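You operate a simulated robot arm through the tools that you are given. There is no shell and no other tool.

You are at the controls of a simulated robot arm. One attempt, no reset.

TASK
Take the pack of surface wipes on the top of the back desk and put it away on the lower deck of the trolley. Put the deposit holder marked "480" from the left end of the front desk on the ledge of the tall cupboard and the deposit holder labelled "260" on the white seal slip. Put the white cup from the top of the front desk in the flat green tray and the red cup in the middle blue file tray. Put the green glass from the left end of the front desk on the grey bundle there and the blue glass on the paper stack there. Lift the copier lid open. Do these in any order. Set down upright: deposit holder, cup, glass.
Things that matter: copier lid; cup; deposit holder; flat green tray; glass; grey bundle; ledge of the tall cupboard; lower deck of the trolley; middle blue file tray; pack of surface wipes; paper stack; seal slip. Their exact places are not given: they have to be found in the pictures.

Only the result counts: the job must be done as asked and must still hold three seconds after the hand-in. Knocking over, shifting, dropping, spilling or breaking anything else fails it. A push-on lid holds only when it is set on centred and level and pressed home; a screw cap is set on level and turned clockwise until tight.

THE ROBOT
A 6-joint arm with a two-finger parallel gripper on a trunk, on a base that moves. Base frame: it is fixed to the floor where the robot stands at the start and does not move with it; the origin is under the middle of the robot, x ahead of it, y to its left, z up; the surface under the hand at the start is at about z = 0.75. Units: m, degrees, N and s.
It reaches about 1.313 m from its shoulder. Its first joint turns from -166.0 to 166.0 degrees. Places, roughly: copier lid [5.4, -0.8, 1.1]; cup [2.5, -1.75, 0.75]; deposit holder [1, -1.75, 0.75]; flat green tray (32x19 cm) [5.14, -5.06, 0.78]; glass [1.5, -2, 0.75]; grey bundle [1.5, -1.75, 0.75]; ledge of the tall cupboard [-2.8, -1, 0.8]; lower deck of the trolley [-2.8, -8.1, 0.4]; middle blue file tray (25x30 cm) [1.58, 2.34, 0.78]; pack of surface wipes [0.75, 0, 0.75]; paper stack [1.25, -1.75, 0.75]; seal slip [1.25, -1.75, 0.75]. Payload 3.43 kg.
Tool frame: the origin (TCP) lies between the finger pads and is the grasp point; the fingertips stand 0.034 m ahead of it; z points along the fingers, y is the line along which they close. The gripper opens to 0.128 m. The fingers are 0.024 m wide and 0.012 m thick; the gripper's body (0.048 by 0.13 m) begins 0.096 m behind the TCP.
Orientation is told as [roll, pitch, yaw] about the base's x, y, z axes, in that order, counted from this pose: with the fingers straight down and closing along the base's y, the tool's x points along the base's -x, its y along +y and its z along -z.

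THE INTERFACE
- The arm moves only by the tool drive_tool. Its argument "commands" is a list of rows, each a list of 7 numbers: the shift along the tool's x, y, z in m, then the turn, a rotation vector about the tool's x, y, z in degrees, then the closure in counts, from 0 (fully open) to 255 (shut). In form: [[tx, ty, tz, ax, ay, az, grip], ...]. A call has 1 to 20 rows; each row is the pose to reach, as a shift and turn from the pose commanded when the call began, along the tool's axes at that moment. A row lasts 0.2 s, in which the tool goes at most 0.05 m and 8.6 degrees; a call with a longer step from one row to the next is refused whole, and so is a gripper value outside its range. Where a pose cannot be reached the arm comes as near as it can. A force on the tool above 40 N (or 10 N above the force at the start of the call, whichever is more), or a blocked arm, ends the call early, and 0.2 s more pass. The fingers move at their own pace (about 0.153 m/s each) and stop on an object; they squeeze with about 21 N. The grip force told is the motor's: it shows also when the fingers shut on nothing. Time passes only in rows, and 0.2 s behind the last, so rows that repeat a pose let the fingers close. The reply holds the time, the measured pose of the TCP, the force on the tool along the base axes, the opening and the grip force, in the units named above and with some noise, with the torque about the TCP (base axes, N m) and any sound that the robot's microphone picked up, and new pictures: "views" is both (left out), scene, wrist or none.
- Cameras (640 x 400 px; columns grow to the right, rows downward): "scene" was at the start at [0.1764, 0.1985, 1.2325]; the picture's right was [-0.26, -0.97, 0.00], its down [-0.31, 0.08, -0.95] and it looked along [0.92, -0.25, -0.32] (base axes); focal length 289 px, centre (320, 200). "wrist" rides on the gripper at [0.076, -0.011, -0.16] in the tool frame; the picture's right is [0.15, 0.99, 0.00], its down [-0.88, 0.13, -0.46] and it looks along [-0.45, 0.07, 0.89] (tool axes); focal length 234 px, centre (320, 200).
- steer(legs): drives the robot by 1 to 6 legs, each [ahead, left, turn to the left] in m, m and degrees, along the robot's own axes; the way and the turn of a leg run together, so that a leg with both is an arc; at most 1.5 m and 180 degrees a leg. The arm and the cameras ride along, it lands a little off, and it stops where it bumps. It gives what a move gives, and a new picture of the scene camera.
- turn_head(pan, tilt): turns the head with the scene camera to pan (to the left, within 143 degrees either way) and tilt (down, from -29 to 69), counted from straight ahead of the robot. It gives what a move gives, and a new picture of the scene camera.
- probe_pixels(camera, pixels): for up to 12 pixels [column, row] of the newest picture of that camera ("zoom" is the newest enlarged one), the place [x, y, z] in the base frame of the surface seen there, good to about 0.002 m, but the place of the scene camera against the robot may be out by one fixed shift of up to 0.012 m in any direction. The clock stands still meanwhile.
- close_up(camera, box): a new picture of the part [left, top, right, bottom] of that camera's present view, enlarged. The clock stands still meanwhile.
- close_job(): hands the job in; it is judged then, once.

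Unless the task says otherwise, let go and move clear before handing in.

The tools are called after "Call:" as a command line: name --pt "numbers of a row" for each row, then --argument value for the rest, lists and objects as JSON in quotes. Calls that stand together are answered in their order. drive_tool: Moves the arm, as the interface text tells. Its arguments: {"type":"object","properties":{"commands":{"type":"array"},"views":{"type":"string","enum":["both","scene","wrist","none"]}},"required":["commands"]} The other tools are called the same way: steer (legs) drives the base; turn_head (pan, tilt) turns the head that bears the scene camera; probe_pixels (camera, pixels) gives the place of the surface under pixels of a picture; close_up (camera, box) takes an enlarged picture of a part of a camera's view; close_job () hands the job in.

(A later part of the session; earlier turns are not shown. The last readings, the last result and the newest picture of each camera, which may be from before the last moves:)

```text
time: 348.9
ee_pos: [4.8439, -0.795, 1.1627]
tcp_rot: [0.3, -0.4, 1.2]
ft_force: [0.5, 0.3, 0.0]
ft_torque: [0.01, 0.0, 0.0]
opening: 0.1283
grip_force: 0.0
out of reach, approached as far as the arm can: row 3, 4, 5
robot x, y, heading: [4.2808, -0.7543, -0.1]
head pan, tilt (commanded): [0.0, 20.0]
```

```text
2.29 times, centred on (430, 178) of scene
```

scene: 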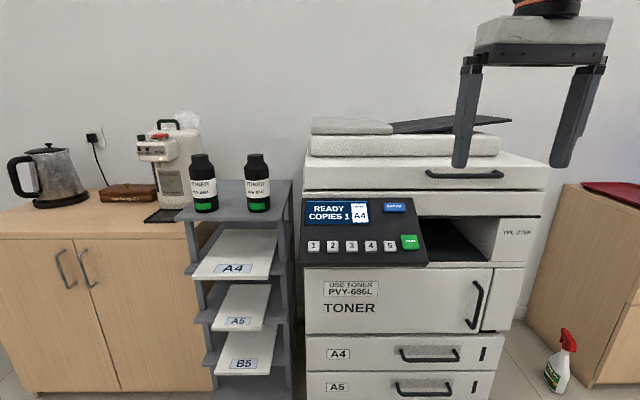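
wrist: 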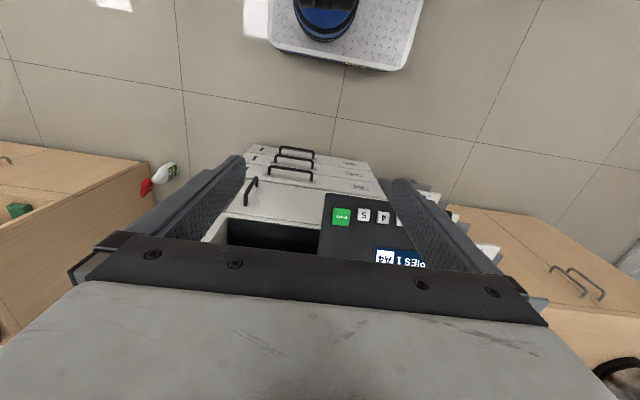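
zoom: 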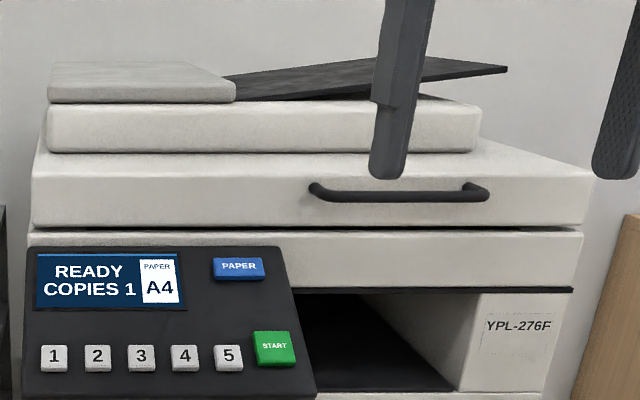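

The lid has a dark bar handle on its front face, at about (465,174). I'll probe the handle, the lid edges and the top.

Call:
probe_pixels --camera "zoom" --pixels '[[350, 194], [440, 191], [318, 190], [486, 192], [350, 180], [250, 200], [250, 226], [560, 222], [40, 220], [250, 240], [130, 170], [560, 180]]'

Call:
probe_pixels --camera "zoom" --pixels '[[40, 150], [60, 115], [440, 110], [480, 120], [500, 70], [520, 175], [590, 175], [500, 148], [140, 80], [60, 65], [230, 270], [400, 340]]'

```text
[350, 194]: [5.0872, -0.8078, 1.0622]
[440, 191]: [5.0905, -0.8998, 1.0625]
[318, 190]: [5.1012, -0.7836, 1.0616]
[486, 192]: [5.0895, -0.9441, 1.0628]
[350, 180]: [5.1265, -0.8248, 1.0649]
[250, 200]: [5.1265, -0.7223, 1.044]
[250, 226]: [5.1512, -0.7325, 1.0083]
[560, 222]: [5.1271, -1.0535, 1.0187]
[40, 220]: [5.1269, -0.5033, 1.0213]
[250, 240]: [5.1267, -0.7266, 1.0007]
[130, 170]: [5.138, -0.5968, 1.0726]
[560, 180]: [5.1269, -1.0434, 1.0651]
```

```text
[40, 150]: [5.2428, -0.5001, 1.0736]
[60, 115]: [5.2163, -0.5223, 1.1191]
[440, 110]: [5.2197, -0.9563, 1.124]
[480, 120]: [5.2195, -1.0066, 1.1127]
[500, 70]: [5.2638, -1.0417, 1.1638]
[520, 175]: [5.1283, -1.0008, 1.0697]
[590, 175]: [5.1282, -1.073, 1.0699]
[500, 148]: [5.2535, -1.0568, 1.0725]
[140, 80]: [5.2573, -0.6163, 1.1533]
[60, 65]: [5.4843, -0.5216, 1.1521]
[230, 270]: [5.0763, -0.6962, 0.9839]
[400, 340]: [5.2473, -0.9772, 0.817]
```

Handle bar: y −0.784…−0.944, x≈5.093, z≈1.05, standing about 3 cm off the lid's front face (x 5.127). The lid spans y −0.50…−1.07 and is hinged at the rear. I'll pitch the tool so that the fingers point forward at the handle, staying 10 cm short.

Call:
drive_tool --pt "-0.0077 -0.0064 0.0094 0 -8.2 0 0" --pt "-0.0154 -0.0129 0.0187 0 -16.4 0 0" --pt "-0.0231 -0.0193 0.0281 0 -24.6 0 0" --pt "-0.0308 -0.0257 0.0375 0 -32.8 0 0" --pt "-0.0385 -0.0322 0.0468 0 -41 0 0" --pt "-0.0461 -0.0386 0.0562 0 -49.2 0 0" --pt "-0.0538 -0.0451 0.0655 0 -57.4 0 0" --pt "-0.0615 -0.0515 0.0749 0 -65.6 0 0" --pt "-0.0692 -0.0579 0.0843 0 -73.8 0 0" --pt "-0.0769 -0.0644 0.0936 0 -82 0 0" --pt "-0.0846 -0.0708 0.103 0 -90 0 0"

```text
time: 351.4
ee_pos: [4.9335, -0.8631, 1.0569]
tcp_rot: [-63.7, -89.0, 65.0]
ft_force: [0.4, -0.9, 2.7]
ft_torque: [0.06, 0.21, 0.03]
opening: 0.1282
grip_force: 0.1
robot x, y, heading: [4.2796, -0.7543, -0.2]
head pan, tilt (commanded): [0.0, 20.0]
```

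scene: 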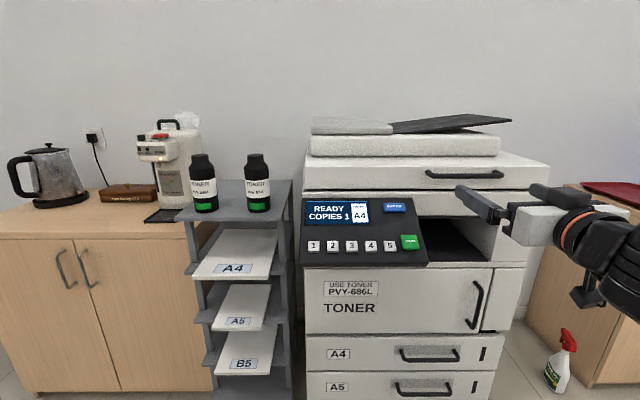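
wrist: 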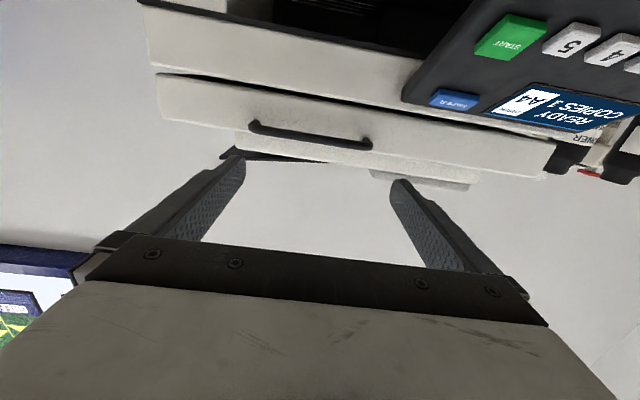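

The fingers now point forward. I'll probe the handle with the wrist camera for its exact place.

Call:
probe_pixels --camera "wrist" --pixels '[[310, 138], [280, 133], [340, 143], [310, 132], [310, 146], [252, 124], [370, 146], [310, 120], [310, 155], [300, 100], [200, 80], [310, 88]]'

Call:
close_up --camera "wrist" --box '[220, 80, 400, 192]'

```text
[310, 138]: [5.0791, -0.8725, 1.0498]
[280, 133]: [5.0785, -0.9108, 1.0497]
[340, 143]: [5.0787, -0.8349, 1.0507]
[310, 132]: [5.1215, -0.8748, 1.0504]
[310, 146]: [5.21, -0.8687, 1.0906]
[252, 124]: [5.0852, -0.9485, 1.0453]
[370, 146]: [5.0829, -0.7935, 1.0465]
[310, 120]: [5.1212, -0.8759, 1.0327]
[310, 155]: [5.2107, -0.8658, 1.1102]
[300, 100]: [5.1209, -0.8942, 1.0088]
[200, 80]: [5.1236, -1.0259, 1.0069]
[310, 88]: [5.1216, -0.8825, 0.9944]
```

```text
3.56 times, centred on (310, 136) of wrist
```

zoom: 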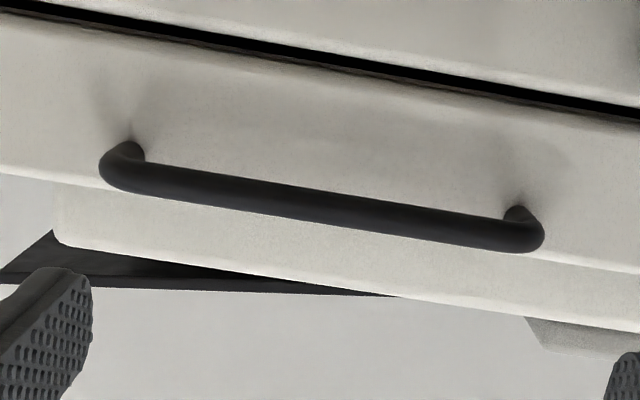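

The bar's centre is at about x 5.085, z 1.052, y centre −0.871, with 3 cm of gap to the lid face (x 5.121). I'll roll the tool 90° so the fingers close vertically on it.

Call:
drive_tool --pt "0 0 0 0 0 8.2 0" --pt "0 0 0 0 0 16.4 0" --pt "0 0 0 0 0 24.6 0" --pt "0 0 0 0 0 32.8 0" --pt "0 0 0 0 0 41 0" --pt "0 0 0 0 0 49.2 0" --pt "0 0 0 0 0 57.4 0" --pt "0 0 0 0 0 65.6 0" --pt "0 0 0 0 0 73.8 0" --pt "0 0 0 0 0 82 0" --pt "0 0 0 0 0 90 0"

```text
time: 353.8
ee_pos: [4.9316, -0.8632, 1.0608]
tcp_rot: [90.3, 0.2, -88.8]
ft_force: [-0.2, -0.4, -0.1]
ft_torque: [0.0, -0.02, 0.0]
opening: 0.1279
grip_force: 0.1
robot x, y, heading: [4.2801, -0.7524, -0.2]
head pan, tilt (commanded): [0.0, 20.0]
```

scene: 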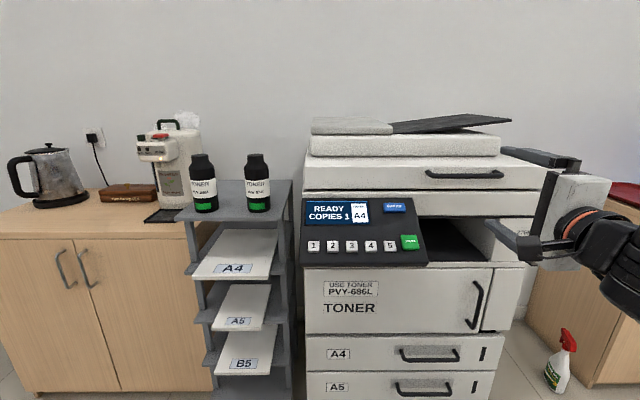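
wrist: 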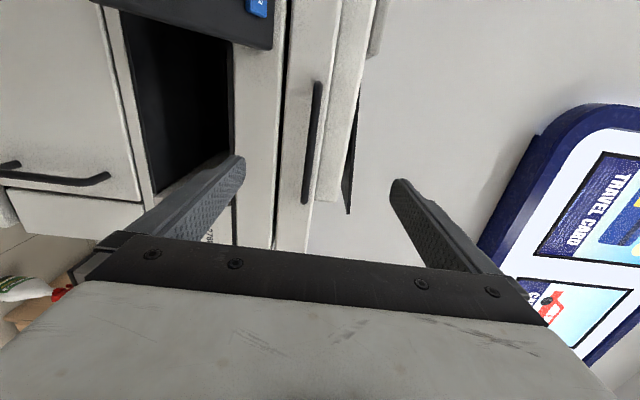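

The closing direction is now vertical, with the bar between the fingers. I'll part-close to about 6 cm and advance onto the bar.

Call:
drive_tool --pt "-0.0027 -0.002 0.035 0 0 0 140" --pt "-0.0054 -0.0043 0.07 0 0 0 140" --pt "-0.0081 -0.0064 0.105 0 0 0 140" --pt "-0.0108 -0.0085 0.1408 0 0 0 140" --pt "-0.0108 -0.0085 0.1408 0 0 0 140"

```text
time: 354.9
ee_pos: [5.0734, -0.8733, 1.0521]
tcp_rot: [90.2, 0.3, -88.8]
ft_force: [0.1, 0.1, -0.5]
ft_torque: [0.04, -0.01, 0.03]
opening: 0.0574
grip_force: 0.0
robot x, y, heading: [4.2798, -0.7541, -0.4]
head pan, tilt (commanded): [0.0, 20.0]
```

scene: 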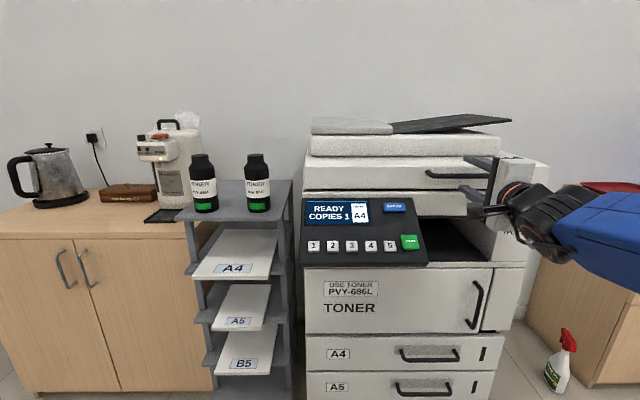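
wrist: 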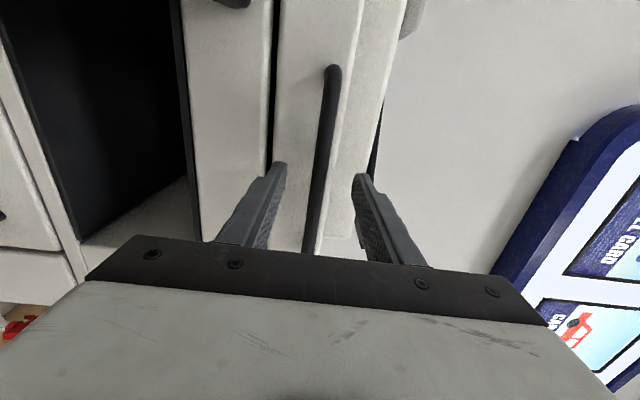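

The bar runs between the fingers. Before gripping I'll probe the wall and the rear edge of the lid to estimate the hinge.

Call:
probe_pixels --camera "scene" --pixels '[[450, 60], [308, 150], [306, 160], [314, 118], [312, 130], [510, 120], [330, 118], [390, 122], [500, 116], [540, 157], [525, 152], [420, 113]]'

Call:
drive_tool --pt "0 0 0 0 0 0 255" --pt "0 0 0 0 0 0 255" --pt "0 0 0 0 0 0 255" --views "wrist"

```text
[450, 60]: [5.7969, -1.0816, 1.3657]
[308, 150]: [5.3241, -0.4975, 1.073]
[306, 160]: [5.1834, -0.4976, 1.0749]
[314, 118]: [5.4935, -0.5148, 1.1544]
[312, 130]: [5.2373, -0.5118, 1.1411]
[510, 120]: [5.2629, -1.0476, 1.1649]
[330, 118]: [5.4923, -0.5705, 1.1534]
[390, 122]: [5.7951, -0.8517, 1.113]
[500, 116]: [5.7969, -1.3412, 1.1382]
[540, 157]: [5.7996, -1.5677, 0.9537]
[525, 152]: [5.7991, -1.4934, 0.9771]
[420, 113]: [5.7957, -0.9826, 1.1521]
```

```text
time: 355.8
ee_pos: [5.0738, -0.8718, 1.0532]
tcp_rot: [90.1, 0.2, -88.8]
ft_force: [2.4, 0.7, -3.4]
ft_torque: [-0.44, 0.1, -0.13]
opening: 0.0118
grip_force: 44.9
robot x, y, heading: [4.2825, -0.7546, -0.5]
head pan, tilt (commanded): [0.0, 20.0]
```

wrist: 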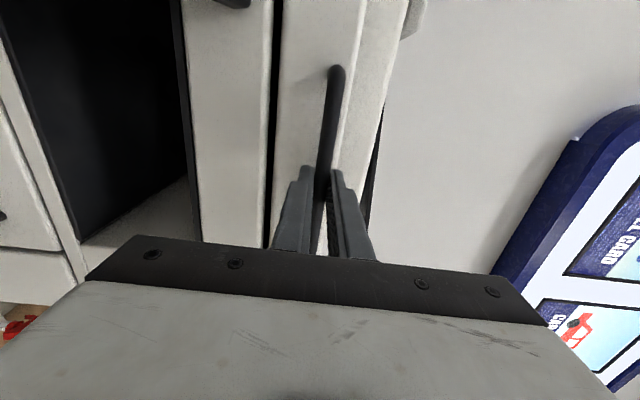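

The bar is clamped (opening 0.0118). I'll begin lifting along an arc about a hinge estimated near x≈5.62, in a small first step, watching the force.

Call:
drive_tool --pt "0 0.015 0.001 0 0 0 255" --pt "0 0.03 0.002 0 0 0 255" --pt "0 0.0445 0.0045 0 0 0 255" --pt "0 0.0445 0.0045 0 0 0 255"

```text
time: 356.8
ee_pos: [5.0788, -0.8729, 1.0964]
tcp_rot: [90.1, 0.3, -88.9]
ft_force: [19.0, -16.0, -5.3]
ft_torque: [-0.49, 0.05, -1.03]
opening: 0.0118
grip_force: 45.2
robot x, y, heading: [4.2792, -0.7511, -0.3]
head pan, tilt (commanded): [0.0, 20.0]
```

scene: 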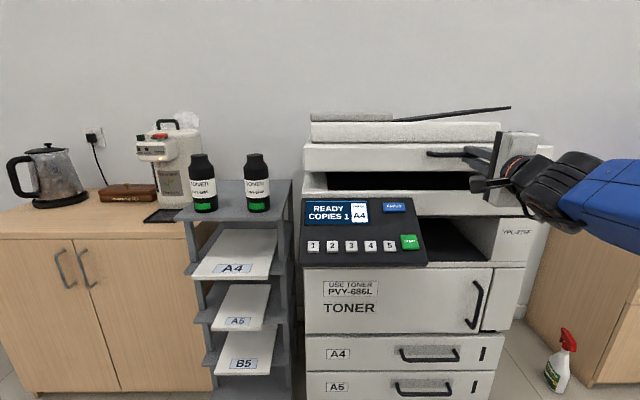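
wrist: 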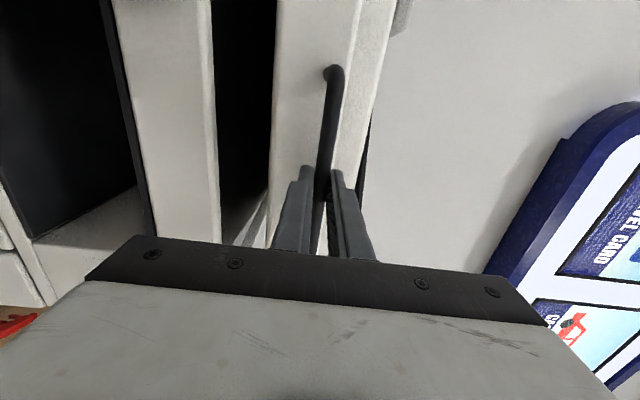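

The lid is rising. The force (+19 N in x, −16 N in y) says to yield a few millimetres forward and to the right; I'll relax those before going on.

Call:
drive_tool --pt "-0.002 0 0.003 0 0 0 255" --pt "-0.002 0 0.003 0 0 0 255" --views "none"

```text
time: 357.4
ee_pos: [5.079, -0.873, 1.0993]
tcp_rot: [90.3, 0.2, -88.8]
ft_force: [-18.4, -6.0, 1.7]
ft_torque: [-0.3, -0.04, 0.01]
opening: 0.0116
grip_force: 45.4
robot x, y, heading: [4.2783, -0.7483, 0.1]
head pan, tilt (commanded): [0.0, 20.0]
```

The optimum is between those two readings, so my arc estimate is good. I'll loosen the grip to a loose cage (about 2.4 cm) so the bar just rests on the lower finger, and lift along the arc to about 20°.

Call:
drive_tool --pt "0 0 -0.003 0 0 0 207" --pt "0 0 -0.003 0 0 0 207" --pt "0 0.027 0.0024 0 0 0 207" --pt "0 0.0532 0.009 0 0 0 207" --pt "0 0.0799 0.0174 0 0 0 207" --pt "0 0.1052 0.0268 0 0 0 207" --pt "0 0.1309 0.0379 0 0 0 207"

```text
time: 358.9
ee_pos: [5.1187, -0.8719, 1.2278]
tcp_rot: [90.1, 0.2, -88.7]
ft_force: [-0.8, -0.3, -1.8]
ft_torque: [-0.05, 0.03, -0.03]
opening: 0.0247
grip_force: 1.3
robot x, y, heading: [4.2814, -0.7553, -0.1]
head pan, tilt (commanded): [0.0, 20.0]
```

scene: 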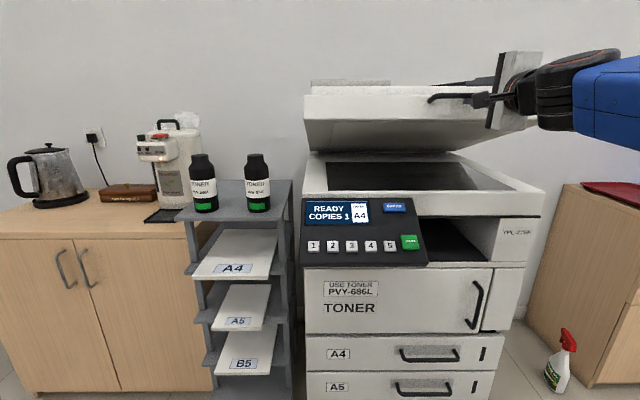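
wrist: 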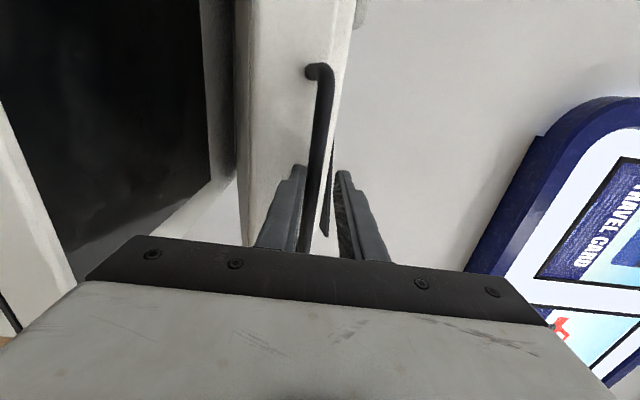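

The lid is at about 20° with almost no load on the hand. I'll probe the lid's corner to refine the hinge estimate.

Call:
probe_pixels --camera "scene" --pixels '[[310, 100], [310, 118], [312, 140], [330, 145], [345, 148], [432, 99], [440, 97], [470, 96], [400, 110], [400, 125], [400, 145], [310, 92]]'

```text
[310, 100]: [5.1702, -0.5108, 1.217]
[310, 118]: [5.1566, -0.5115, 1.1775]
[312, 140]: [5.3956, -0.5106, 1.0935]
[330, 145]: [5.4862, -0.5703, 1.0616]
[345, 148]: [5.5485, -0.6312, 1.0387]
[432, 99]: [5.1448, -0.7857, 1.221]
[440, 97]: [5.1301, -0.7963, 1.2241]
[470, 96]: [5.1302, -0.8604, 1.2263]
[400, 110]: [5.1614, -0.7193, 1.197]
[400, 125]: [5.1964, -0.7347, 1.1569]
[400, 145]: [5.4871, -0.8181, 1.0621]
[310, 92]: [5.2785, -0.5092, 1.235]
```

The hinge works out at about x 5.63, z 1.0 (the underside slopes 19.7°). I'll test whether the lid holds by itself by lowering the fingers 8 mm within the cage.

Call:
drive_tool --pt "0 -0.004 0 0 0 0 207" --pt "0 -0.008 0 0 0 0 207" --pt "0 -0.008 0 0 0 0 207" --views "scene"

Call:
probe_pixels --camera "scene" --pixels '[[310, 100], [310, 118], [312, 140], [440, 97], [470, 96], [400, 110], [330, 145], [345, 148]]'

```text
time: 359.8
ee_pos: [5.1186, -0.8741, 1.2186]
tcp_rot: [90.2, 0.2, -88.8]
ft_force: [0.0, -0.1, -0.3]
ft_torque: [0.0, 0.02, 0.01]
opening: 0.024
grip_force: 0.0
robot x, y, heading: [4.2809, -0.7551, 0.1]
head pan, tilt (commanded): [0.0, 20.0]
```

scene: 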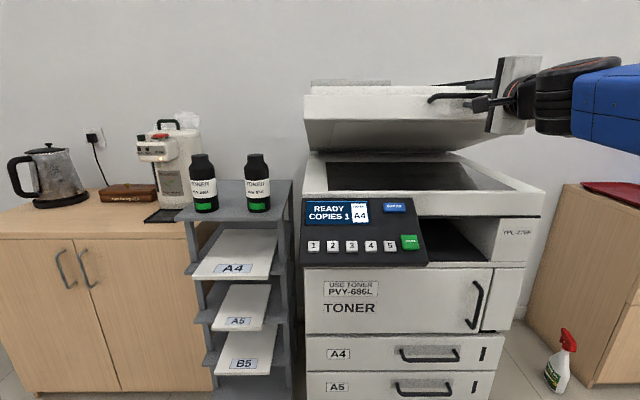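

```text
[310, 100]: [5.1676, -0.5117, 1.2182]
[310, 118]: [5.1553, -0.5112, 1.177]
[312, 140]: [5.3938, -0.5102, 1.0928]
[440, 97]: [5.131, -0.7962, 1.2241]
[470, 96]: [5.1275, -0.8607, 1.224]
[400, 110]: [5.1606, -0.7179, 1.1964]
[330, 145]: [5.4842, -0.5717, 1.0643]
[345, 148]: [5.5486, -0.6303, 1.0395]
```

The lid holds by itself with a friction hinge, so I can open it in stages. I'll lift on along the arc to about 55°.

Call:
drive_tool --pt "0 0.0444 0.015 0 0 0 207" --pt "0 0.0775 0.034 0 0 0 207" --pt "0 0.1092 0.0555 0 0 0 207" --pt "0 0.1393 0.079 0 0 0 207" --pt "0 0.1677 0.1046 0 0 0 207" --pt "0 0.1943 0.1321 0 0 0 207" --pt "0 0.2188 0.1613 0 0 0 207" --pt "0 0.2413 0.1922 0 0 0 207" --pt "0 0.2615 0.2247 0 0 0 207"

```text
time: 361.8
ee_pos: [5.341, -0.8693, 1.4828]
tcp_rot: [90.3, 0.2, -88.7]
ft_force: [1.0, -1.3, -5.7]
ft_torque: [0.02, 0.19, -0.02]
opening: 0.0281
grip_force: 3.8
robot x, y, heading: [4.2766, -0.7537, -0.2]
head pan, tilt (commanded): [0.0, 20.0]
```

scene: 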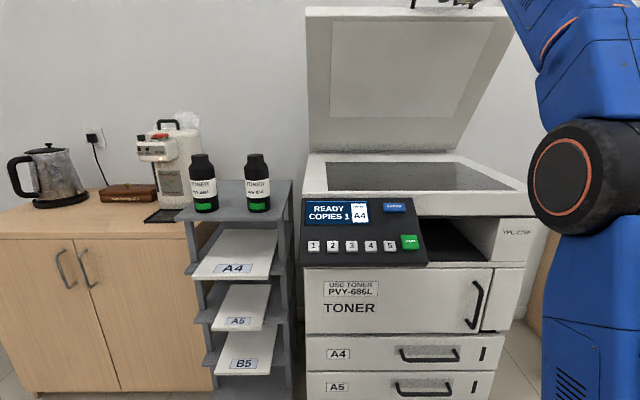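
wrist: 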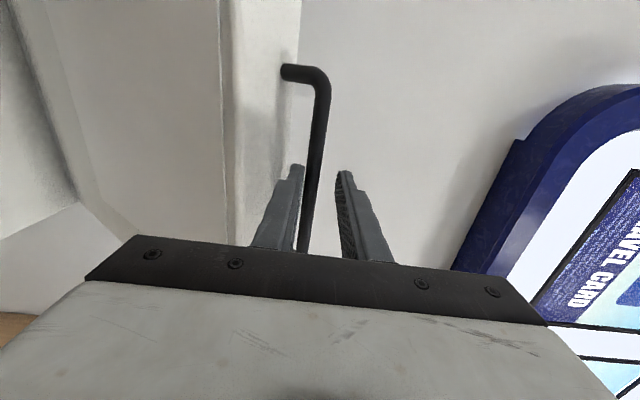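

The lid is at about 55° and stays with the hand. I'll now withdraw from the handle and push the lid further from underneath with closed fingers.

Call:
drive_tool --pt "0 0.003 -0.03 0 0 0 207" --pt "0 0.003 -0.07 0 0 0 207" --pt "0 0.003 -0.11 0 0 0 207" --pt "0 0.003 -0.15 0 0 0 255" --pt "0 -0.04 -0.17 0 0 0 255" --pt "0 -0.08 -0.17 0 0 0 255" --pt "0 -0.12 -0.17 0 0 0 255" --pt "0 -0.16 -0.17 0 0 0 255"

Call:
turn_head --pan 0 --tilt 8

```text
time: 363.6
ee_pos: [5.172, -0.8742, 1.323]
tcp_rot: [90.2, 0.3, -88.8]
ft_force: [0.1, 0.7, -0.3]
ft_torque: [-0.01, 0.0, -0.02]
opening: 0.0
grip_force: 21.2
robot x, y, heading: [4.282, -0.7515, -0.1]
head pan, tilt (commanded): [0.0, 20.0]
```

scene: 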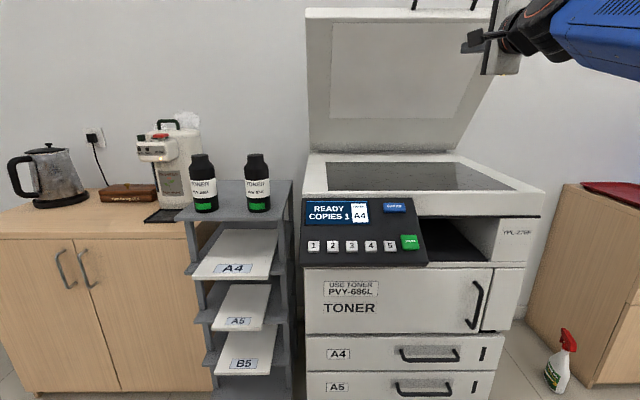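
wrist: 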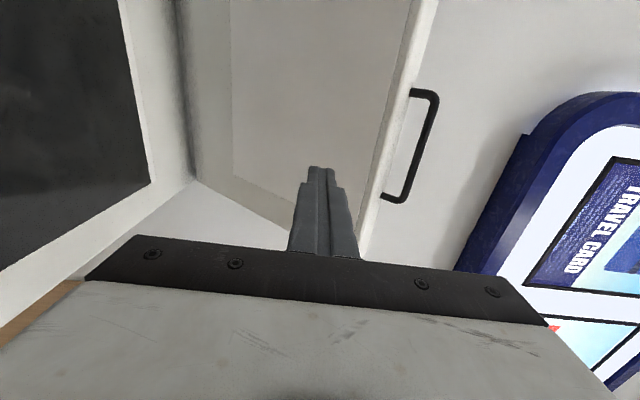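

```text
time: 364.3
ee_pos: [5.1726, -0.8742, 1.3239]
tcp_rot: [90.2, 0.2, -88.8]
ft_force: [0.6, 0.0, 0.6]
ft_torque: [0.01, 0.0, 0.0]
opening: 0.0
grip_force: 20.8
robot x, y, heading: [4.278, -0.7566, -0.1]
head pan, tilt (commanded): [0.0, 8.0]
```

scene: 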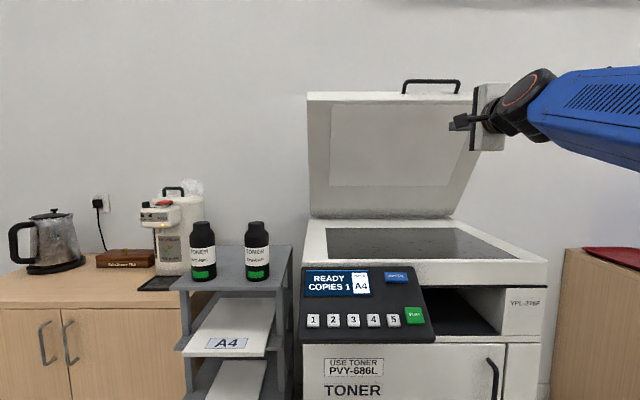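

The lid stays up by itself. I'll measure its angle from the underside.

Call:
probe_pixels --camera "scene" --pixels '[[390, 105], [390, 150], [390, 200], [390, 212], [320, 110], [320, 205], [440, 160], [430, 85], [390, 97]]'

```text
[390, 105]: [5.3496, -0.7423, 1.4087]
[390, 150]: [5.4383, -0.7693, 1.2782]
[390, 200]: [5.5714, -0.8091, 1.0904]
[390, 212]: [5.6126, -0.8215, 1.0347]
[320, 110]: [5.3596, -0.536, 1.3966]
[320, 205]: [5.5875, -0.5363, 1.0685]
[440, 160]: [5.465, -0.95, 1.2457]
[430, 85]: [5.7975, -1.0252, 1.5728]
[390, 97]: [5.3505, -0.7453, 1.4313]
```

The lid stands at 55°. I'll draw the hand back, move the base 0.22 m nearer, then push the underside on towards about 80°.

Call:
drive_tool --pt "0 0 -0.04 0 0 0 255" --pt "0 0 -0.08 0 0 0 255" --pt "0 0 -0.11 0 0 0 255" --views "none"

Call:
steer --legs '[[0.22, 0, 0]]'

```text
time: 365.1
ee_pos: [5.0629, -0.8748, 1.3198]
tcp_rot: [90.1, 0.3, -88.9]
ft_force: [0.3, 0.6, -0.2]
ft_torque: [0.0, -0.04, 0.01]
opening: 0.0
grip_force: 21.4
robot x, y, heading: [4.2781, -0.7552, -0.0]
head pan, tilt (commanded): [0.0, 8.0]
```

```text
time: 366.8
ee_pos: [5.2825, -0.8749, 1.3217]
tcp_rot: [90.2, 0.3, -88.7]
ft_force: [0.2, -1.0, 0.6]
ft_torque: [0.01, -0.03, 0.0]
opening: 0.0001
grip_force: 21.1
robot x, y, heading: [4.5003, -0.7551, -0.1]
head pan, tilt (commanded): [0.0, 8.0]
```

scene: 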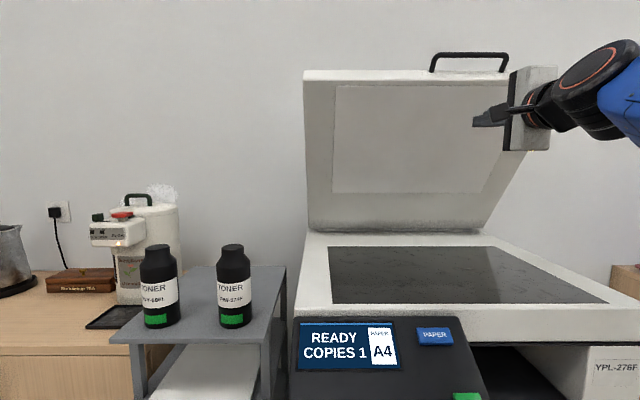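

Closer now. I'll push forward in steps; contact is expected after about 8 cm.

Call:
drive_tool --pt "0 0 0.04 0 0 0 255" --pt "0 0 0.075 0 0 0 255" --pt "0 0 0.095 0 0 0 255" --pt "0 0 0.115 0 0 0 255" --pt "0 0 0.135 0 0 0 255" --pt "0 0 0.155 0 0 0 255" --views "scene"

```text
time: 368.2
ee_pos: [5.4291, -0.8722, 1.3204]
tcp_rot: [90.0, 0.2, -88.7]
ft_force: [-21.0, -1.2, -5.9]
ft_torque: [0.07, 0.0, -0.24]
opening: 0.0001
grip_force: 21.1
robot x, y, heading: [4.4967, -0.7512, 0.0]
head pan, tilt (commanded): [0.0, 8.0]
stopped in row 6: the force on the tool passed its limit at 73 N (the readings are from after the stop); the commanded pose is now the measured one
```

scene: 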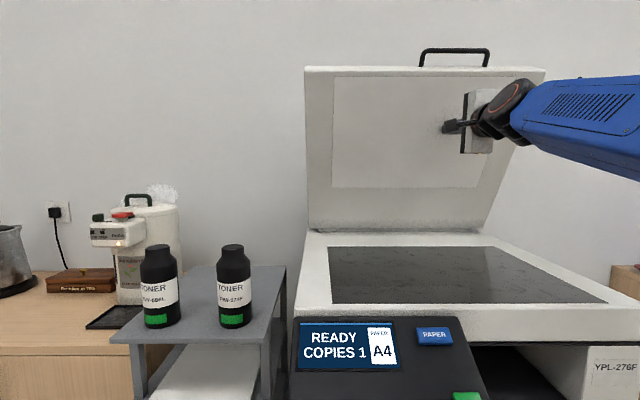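

The push met a hard stop (73 N) at a tip position corresponding to about 62°. I'll back off and measure the lid's angle.

Call:
drive_tool --pt "0 0 -0.03 0 0 0 255" --pt "0 0 -0.07 0 0 0 255" --pt "0 0 -0.11 0 0 0 255" --views "scene"

Call:
probe_pixels --camera "scene" --pixels '[[390, 75], [390, 100], [390, 150], [390, 190], [390, 222], [320, 75], [320, 220], [450, 200], [450, 75]]'

```text
time: 369.0
ee_pos: [5.3219, -0.8763, 1.3191]
tcp_rot: [89.9, 0.2, -88.8]
ft_force: [0.1, -0.5, -1.0]
ft_torque: [0.0, 0.0, 0.04]
opening: 0.0001
grip_force: 21.4
robot x, y, heading: [4.4992, -0.7551, -0.0]
head pan, tilt (commanded): [0.0, 8.0]
```

scene: 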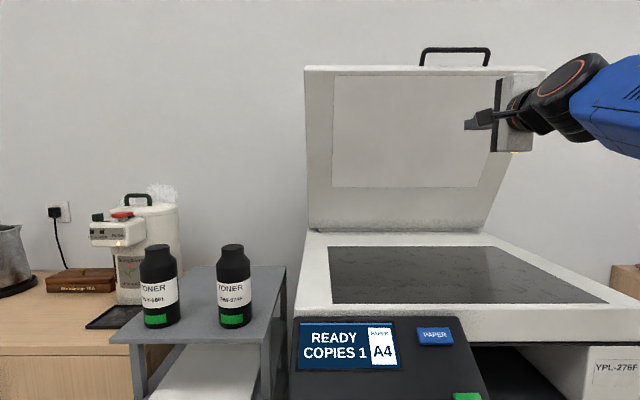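

```text
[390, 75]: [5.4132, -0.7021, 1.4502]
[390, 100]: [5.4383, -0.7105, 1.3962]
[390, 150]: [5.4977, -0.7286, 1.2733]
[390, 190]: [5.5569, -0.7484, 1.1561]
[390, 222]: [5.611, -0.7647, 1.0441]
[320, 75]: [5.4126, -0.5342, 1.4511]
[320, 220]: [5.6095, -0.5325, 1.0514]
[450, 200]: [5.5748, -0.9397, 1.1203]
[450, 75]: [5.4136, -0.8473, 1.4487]
```

The lid now stands at 64° against its stop and stays. I'll withdraw, back the base up, and bring the tool back to its vertical travelling pose.

Call:
drive_tool --pt "0 0 -0.04 0 0 0 255" --pt "0 0 -0.08 0 0 0 200" --pt "0 0 -0.12 0 0 0 100" --pt "0 0 -0.16 0 0 0 0" --views "none"

Call:
steer --legs '[[-0.21, 0, 0]]'

Call:
drive_tool --pt "0 -0.04 0.005 0 0 -8.2 0" --pt "0 -0.08 0.01 0 0 -16.4 0" --pt "0 -0.12 0.012 0 0 -24.6 0" --pt "0 -0.16 0.015 0 0 -32.8 0" --pt "0 -0.2 0.015 0 0 -41 0" --pt "0 -0.24 0.015 0 0 -49.2 0" --pt "0 -0.26 0.015 0 0 -57.4 0" --pt "0 -0.26 0.015 0 0 -65.6 0" --pt "0 -0.26 0.015 0 0 -73.8 0" --pt "0 -0.26 0.015 0 0 -82 0" --pt "0 -0.26 0.015 0 0 -90 0" --views "scene"

```text
time: 370.0
ee_pos: [5.1604, -0.8763, 1.3176]
tcp_rot: [89.9, 0.3, -88.6]
ft_force: [-0.4, 0.2, -0.7]
ft_torque: [0.0, 0.01, 0.03]
opening: 0.1281
grip_force: 0.1
robot x, y, heading: [4.5007, -0.7533, -0.3]
head pan, tilt (commanded): [0.0, 8.0]
```

```text
time: 371.6
ee_pos: [4.9518, -0.8766, 1.3182]
tcp_rot: [90.0, 0.2, -88.7]
ft_force: [-0.1, -0.1, 0.3]
ft_torque: [0.0, 0.01, 0.01]
opening: 0.128
grip_force: 0.0
robot x, y, heading: [4.2947, -0.7531, 0.0]
head pan, tilt (commanded): [0.0, 8.0]
```

scene: 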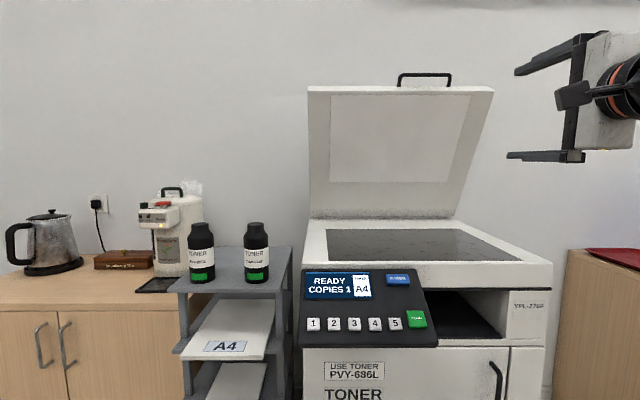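

```text
time: 374.0
ee_pos: [4.9681, -0.8755, 1.0578]
tcp_rot: [62.1, -89.9, -60.8]
ft_force: [-0.2, -0.5, 0.5]
ft_torque: [0.01, 0.0, 0.02]
opening: 0.128
grip_force: 0.1
robot x, y, heading: [4.2942, -0.7558, -0.3]
head pan, tilt (commanded): [0.0, 8.0]
```

scene: 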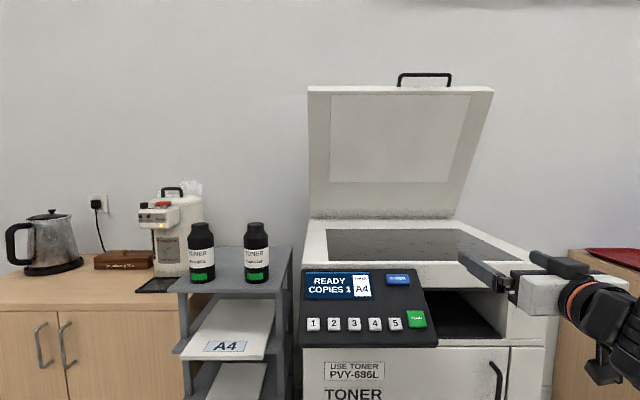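

Now pitching the tool back to vertical.

Call:
drive_tool --pt "-0.004 0.005 -0.003 0 8.2 0 0" --pt "-0.008 0.01 -0.006 0 16.4 0 0" --pt "-0.012 0.015 -0.009 0 24.6 0 0" --pt "-0.016 0.02 -0.012 0 32.8 0 0" --pt "-0.02 0.025 -0.015 0 41 0 0" --pt "-0.024 0.03 -0.018 0 49.2 0 0" --pt "-0.028 0.035 -0.021 0 57.4 0 0" --pt "-0.032 0.04 -0.024 0 65.6 0 0" --pt "-0.036 0.045 -0.027 0 73.8 0 0" --pt "-0.04 0.05 -0.03 0 82 0 0" --pt "-0.04 0.05 -0.03 0 90 0 0" --views "scene"

Call:
probe_pixels --camera "scene" --pixels '[[390, 95], [390, 150], [390, 200]]'

Call:
turn_head --pan -120 --tilt 22

```text
time: 376.4
ee_pos: [4.9353, -0.8257, 1.0987]
tcp_rot: [0.1, 0.0, 1.4]
ft_force: [0.4, -0.1, 0.7]
ft_torque: [0.01, -0.05, -0.01]
opening: 0.1279
grip_force: 0.0
robot x, y, heading: [4.2939, -0.7558, -0.1]
head pan, tilt (commanded): [0.0, 8.0]
```

scene: 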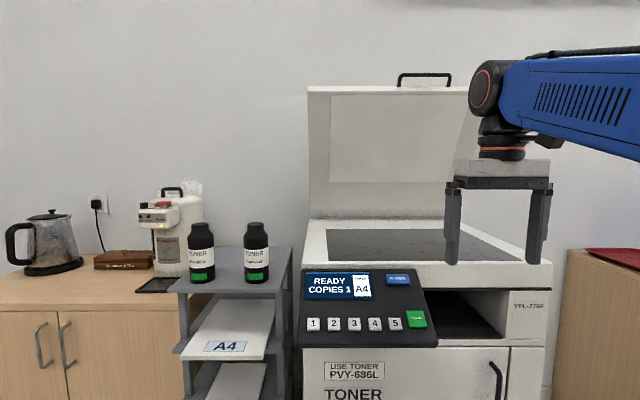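

```text
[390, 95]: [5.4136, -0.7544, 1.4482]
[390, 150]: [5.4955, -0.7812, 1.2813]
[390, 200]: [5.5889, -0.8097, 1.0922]
```

```text
time: 378.4
ee_pos: [4.9353, -0.8267, 1.0986]
tcp_rot: [0.2, 0.1, 1.3]
ft_force: [0.0, 0.5, -0.9]
ft_torque: [-0.03, 0.0, 0.01]
opening: 0.1282
grip_force: 0.0
robot x, y, heading: [4.2941, -0.7573, -0.0]
head pan, tilt (commanded): [-120.0, 22.0]
```

scene: 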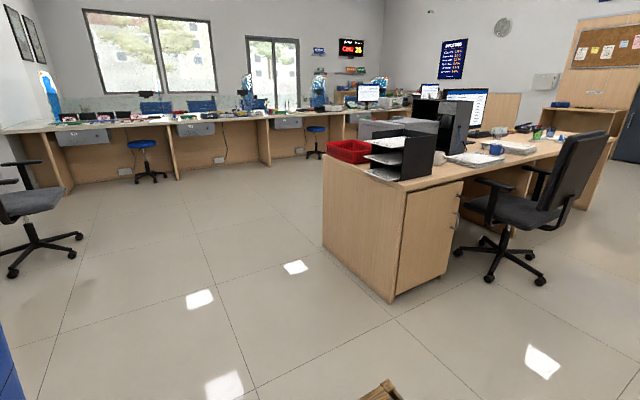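

The lid holds at 64°. From here I see the front desk's right end with a black file box and the white cup just behind it at (440,155). I'll zoom and probe.

Call:
close_up --camera "scene" --box '[310, 90, 550, 240]'

Call:
probe_pixels --camera "scene" --pixels '[[325, 200], [402, 190], [462, 180], [405, 145], [435, 140], [430, 178], [490, 275], [540, 280], [490, 190], [75, 240], [380, 385], [440, 153]]'

```text
2.67 times, centred on (430, 165) of scene
```

zoom: 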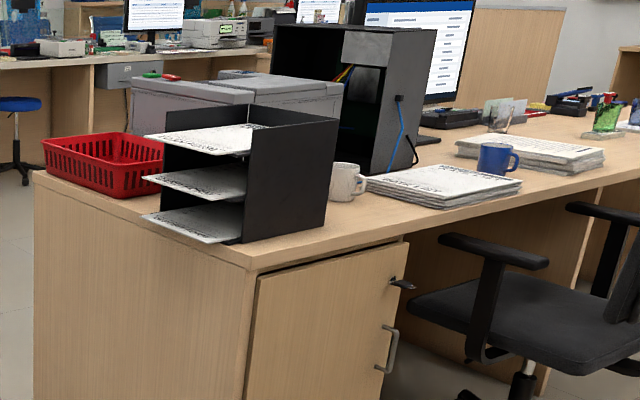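

```text
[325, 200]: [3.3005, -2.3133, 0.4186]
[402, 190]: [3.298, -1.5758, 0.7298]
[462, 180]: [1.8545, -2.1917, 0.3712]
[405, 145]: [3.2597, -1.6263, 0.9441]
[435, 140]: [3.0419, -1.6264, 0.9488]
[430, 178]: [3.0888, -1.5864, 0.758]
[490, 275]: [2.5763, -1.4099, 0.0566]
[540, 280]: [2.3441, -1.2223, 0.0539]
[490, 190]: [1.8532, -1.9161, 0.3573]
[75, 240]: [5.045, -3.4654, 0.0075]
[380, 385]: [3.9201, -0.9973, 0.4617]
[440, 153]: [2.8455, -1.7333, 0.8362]
```

There is something wooden low at the bottom (380,388), near (3.92, −1.0, 0.46). I'll tilt the head down to see what it is before moving that way.

Call:
turn_head --pan -125 --tilt 50

Call:
turn_head --pan -140 --tilt 35

```text
time: 379.3
ee_pos: [4.9351, -0.827, 1.0999]
tcp_rot: [0.1, 0.0, 1.3]
ft_force: [-0.6, 0.3, 0.5]
ft_torque: [-0.01, 0.01, 0.0]
opening: 0.128
grip_force: 0.1
robot x, y, heading: [4.291, -0.755, -0.4]
head pan, tilt (commanded): [-125.0, 50.0]
```

scene: 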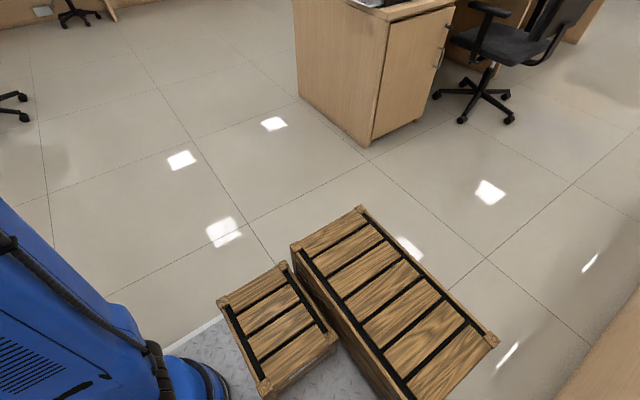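

```text
time: 380.1
ee_pos: [4.9356, -0.8257, 1.0986]
tcp_rot: [0.3, 0.0, 1.3]
ft_force: [0.4, -0.5, -0.1]
ft_torque: [0.0, 0.01, -0.01]
opening: 0.1281
grip_force: 0.0
robot x, y, heading: [4.2932, -0.7501, -0.1]
head pan, tilt (commanded): [-140.0, 35.0]
```

scene: 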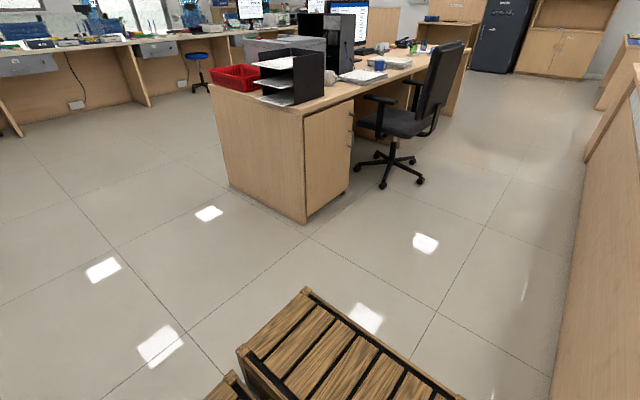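

Those are crates riding on my own base deck, so nothing is in the way. I'll turn to face −y and drive to the gap beside the desk's right end.

Call:
steer --legs '[[0, 0, -90], [0.2, -0.94, 0]]'

Call:
turn_head --pan -25 --tilt 32

```text
time: 388.8
ee_pos: [3.3113, -1.6235, 1.0977]
tcp_rot: [0.3, 0.0, -87.5]
ft_force: [-1.0, -0.1, 0.7]
ft_torque: [0.03, 0.03, 0.0]
opening: 0.1282
grip_force: 0.1
robot x, y, heading: [3.372, -0.976, -88.8]
head pan, tilt (commanded): [-140.0, 35.0]
```

scene: 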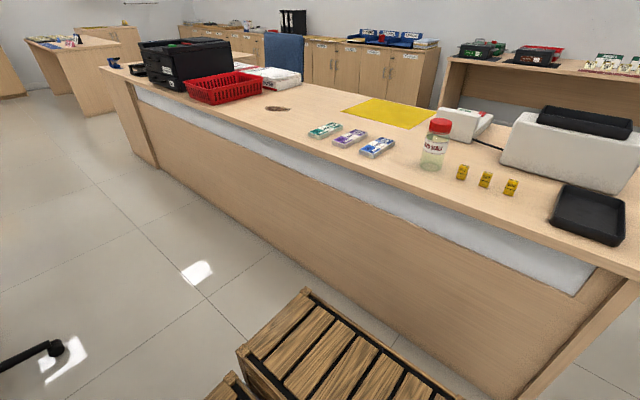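

```text
time: 390.7
ee_pos: [3.3107, -1.6235, 1.0995]
tcp_rot: [0.3, 0.0, -87.5]
ft_force: [0.8, 0.3, -0.3]
ft_torque: [0.01, -0.01, 0.0]
opening: 0.1278
grip_force: 0.1
robot x, y, heading: [3.3681, -0.9776, -88.6]
head pan, tilt (commanded): [-25.0, 32.0]
```

scene: 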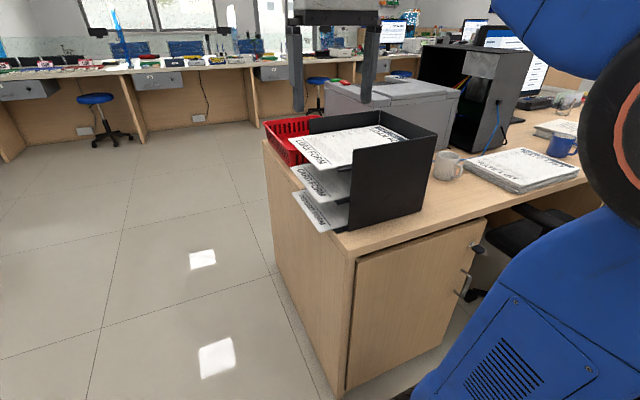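

The white cup is visible at (449,165). I'll zoom in and probe it with its handle.

Call:
close_up --camera "scene" --box '[410, 130, 510, 192]'

Call:
probe_pixels --camera "scene" --pixels '[[448, 172], [448, 152], [437, 165], [463, 160], [463, 168], [448, 156], [430, 135], [425, 205], [350, 150], [467, 90], [452, 150], [472, 170]]'

```text
6.40 times, centred on (460, 161) of scene
```

zoom: 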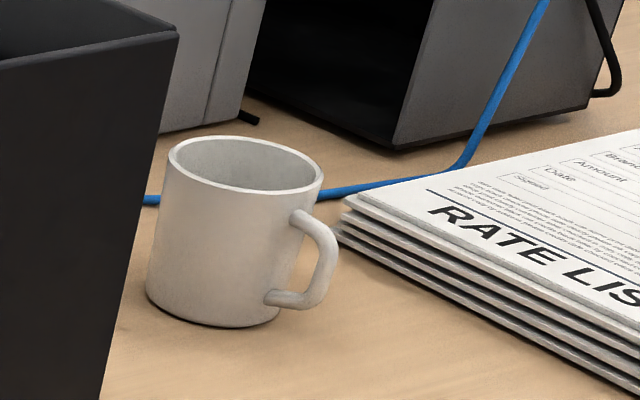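

```text
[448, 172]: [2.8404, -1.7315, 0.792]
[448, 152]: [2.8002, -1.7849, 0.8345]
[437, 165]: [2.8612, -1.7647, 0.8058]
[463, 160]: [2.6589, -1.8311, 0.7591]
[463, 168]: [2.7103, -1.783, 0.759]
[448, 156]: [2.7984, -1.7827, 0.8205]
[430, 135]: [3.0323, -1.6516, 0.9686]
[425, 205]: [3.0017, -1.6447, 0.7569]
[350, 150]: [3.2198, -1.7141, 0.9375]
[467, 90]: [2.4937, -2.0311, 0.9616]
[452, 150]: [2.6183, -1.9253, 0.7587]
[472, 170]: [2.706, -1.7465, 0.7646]
```

Cup centre ≈ (2.825, −1.765), handle on its +y/−x side. I'll bring the hand over it, staying above the file box (top about 0.95) until past it.

Call:
drive_tool --pt "-0.0072 -0.044 0 0 0 0 0" --pt "-0.0144 -0.088 0 0 0 0 0" --pt "-0.0216 -0.132 0 0 0 0 0" --pt "-0.0287 -0.176 0 0 0 0 0" --pt "-0.0359 -0.22 0 0 0 0 0" --pt "-0.0431 -0.264 0 0 0 0 0" --pt "-0.0503 -0.308 0 0 0 0 0" --pt "-0.0575 -0.352 0 0 0 0 0" --pt "-0.0646 -0.396 0 0 0 0 0" --pt "-0.0718 -0.44 0 0 0 0 0" --pt "-0.079 -0.4839 0 0 0 0 0" --pt "-0.079 -0.4839 0.04 0 0 0 0" --pt "-0.079 -0.4839 0.08 0 0 0 0" --pt "-0.079 -0.4839 0.12 0 0 0 0"

```text
time: 393.7
ee_pos: [2.8319, -1.7254, 0.9789]
tcp_rot: [0.1, 0.0, -87.6]
ft_force: [0.7, 0.3, 0.4]
ft_torque: [-0.03, 0.06, 0.02]
opening: 0.1278
grip_force: 0.0
robot x, y, heading: [3.3709, -0.9801, -88.7]
head pan, tilt (commanded): [-25.0, 32.0]
```

scene: 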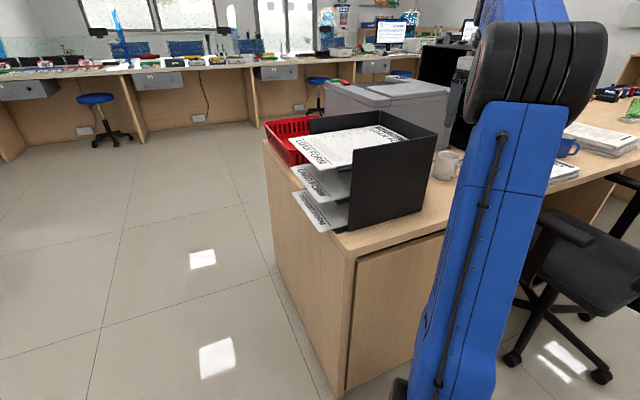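
wrist: 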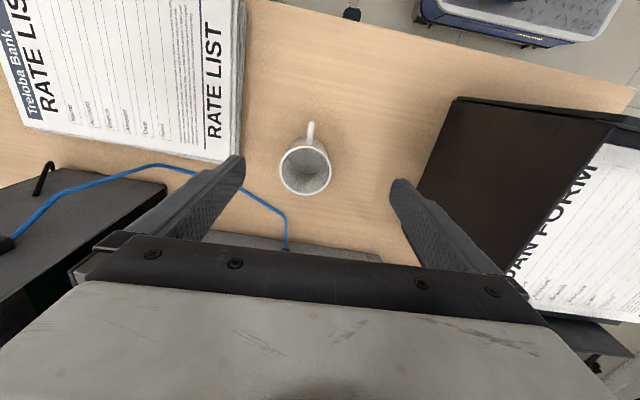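

Clear view: the cup is at (306,168) with its handle pointing to me; a blue cable lies beyond it. I'll probe rim, handle and cable.

Call:
probe_pixels --camera "wrist" --pixels '[[280, 168], [332, 168], [306, 146], [306, 194], [310, 124], [306, 170], [250, 193], [268, 203], [284, 215], [287, 240], [215, 172], [236, 100]]'

Call:
close_up --camera "wrist" --box '[200, 100, 400, 225]'

```text
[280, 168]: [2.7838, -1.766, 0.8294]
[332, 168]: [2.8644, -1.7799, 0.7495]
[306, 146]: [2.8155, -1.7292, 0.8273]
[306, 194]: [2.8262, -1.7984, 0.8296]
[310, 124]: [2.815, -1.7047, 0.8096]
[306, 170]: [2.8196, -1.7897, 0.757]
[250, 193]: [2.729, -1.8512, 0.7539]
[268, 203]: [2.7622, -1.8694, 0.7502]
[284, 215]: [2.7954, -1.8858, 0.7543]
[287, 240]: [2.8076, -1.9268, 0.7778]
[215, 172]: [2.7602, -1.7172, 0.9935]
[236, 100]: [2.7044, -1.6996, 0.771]
```

```text
3.20 times, centred on (300, 162) of wrist
```

zoom: 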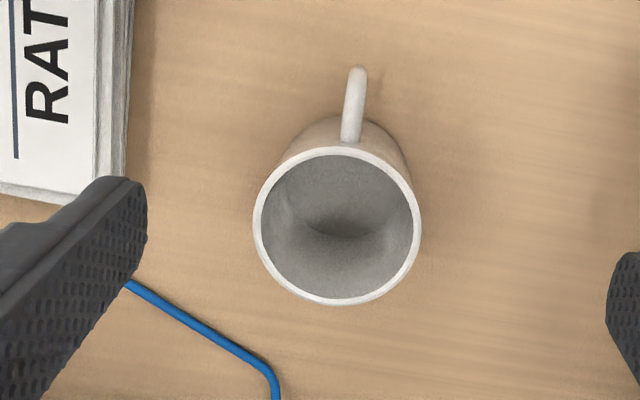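

Rim centre (2.820, −1.7645), radius 0.036; cable and paper stack are at least 3 cm clear of the fingers. Aligning and lowering.

Call:
drive_tool --pt "-0.0386 -0.0135 0.02 0 0 0 0" --pt "-0.0386 -0.0135 0.06 0 0 0 0" --pt "-0.0386 -0.0135 0.1 0 0 0 0" --pt "-0.0386 -0.0135 0.14 0 0 0 0" --pt "-0.0386 -0.0135 0.182 0 0 0 0" --pt "-0.0386 -0.0135 0.182 0 0 0 0"

```text
time: 395.1
ee_pos: [2.8183, -1.764, 0.7959]
tcp_rot: [0.2, 0.0, -87.5]
ft_force: [0.0, 0.0, 0.7]
ft_torque: [0.0, -0.01, 0.02]
opening: 0.1281
grip_force: 0.0
robot x, y, heading: [3.3722, -0.9784, -89.0]
head pan, tilt (commanded): [-25.0, 32.0]
```

scene: 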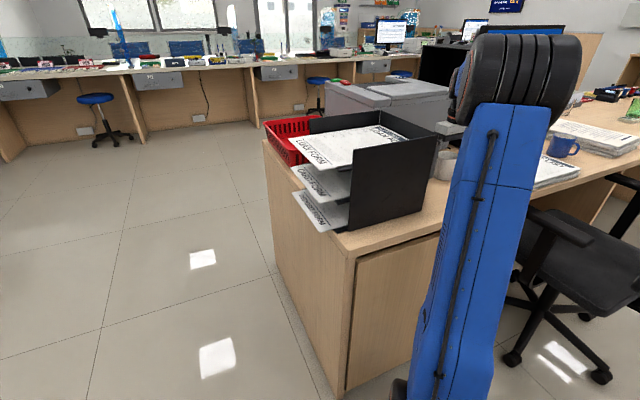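
wrist: 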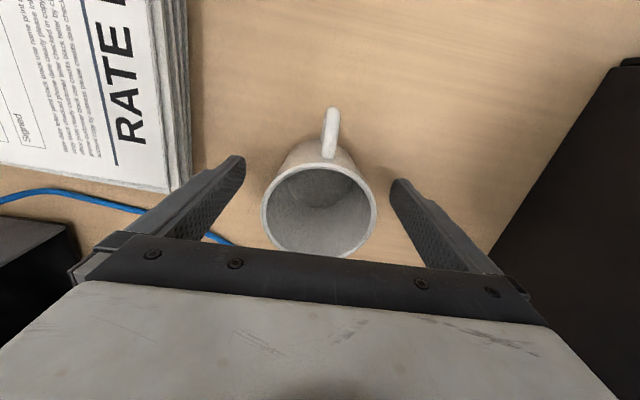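

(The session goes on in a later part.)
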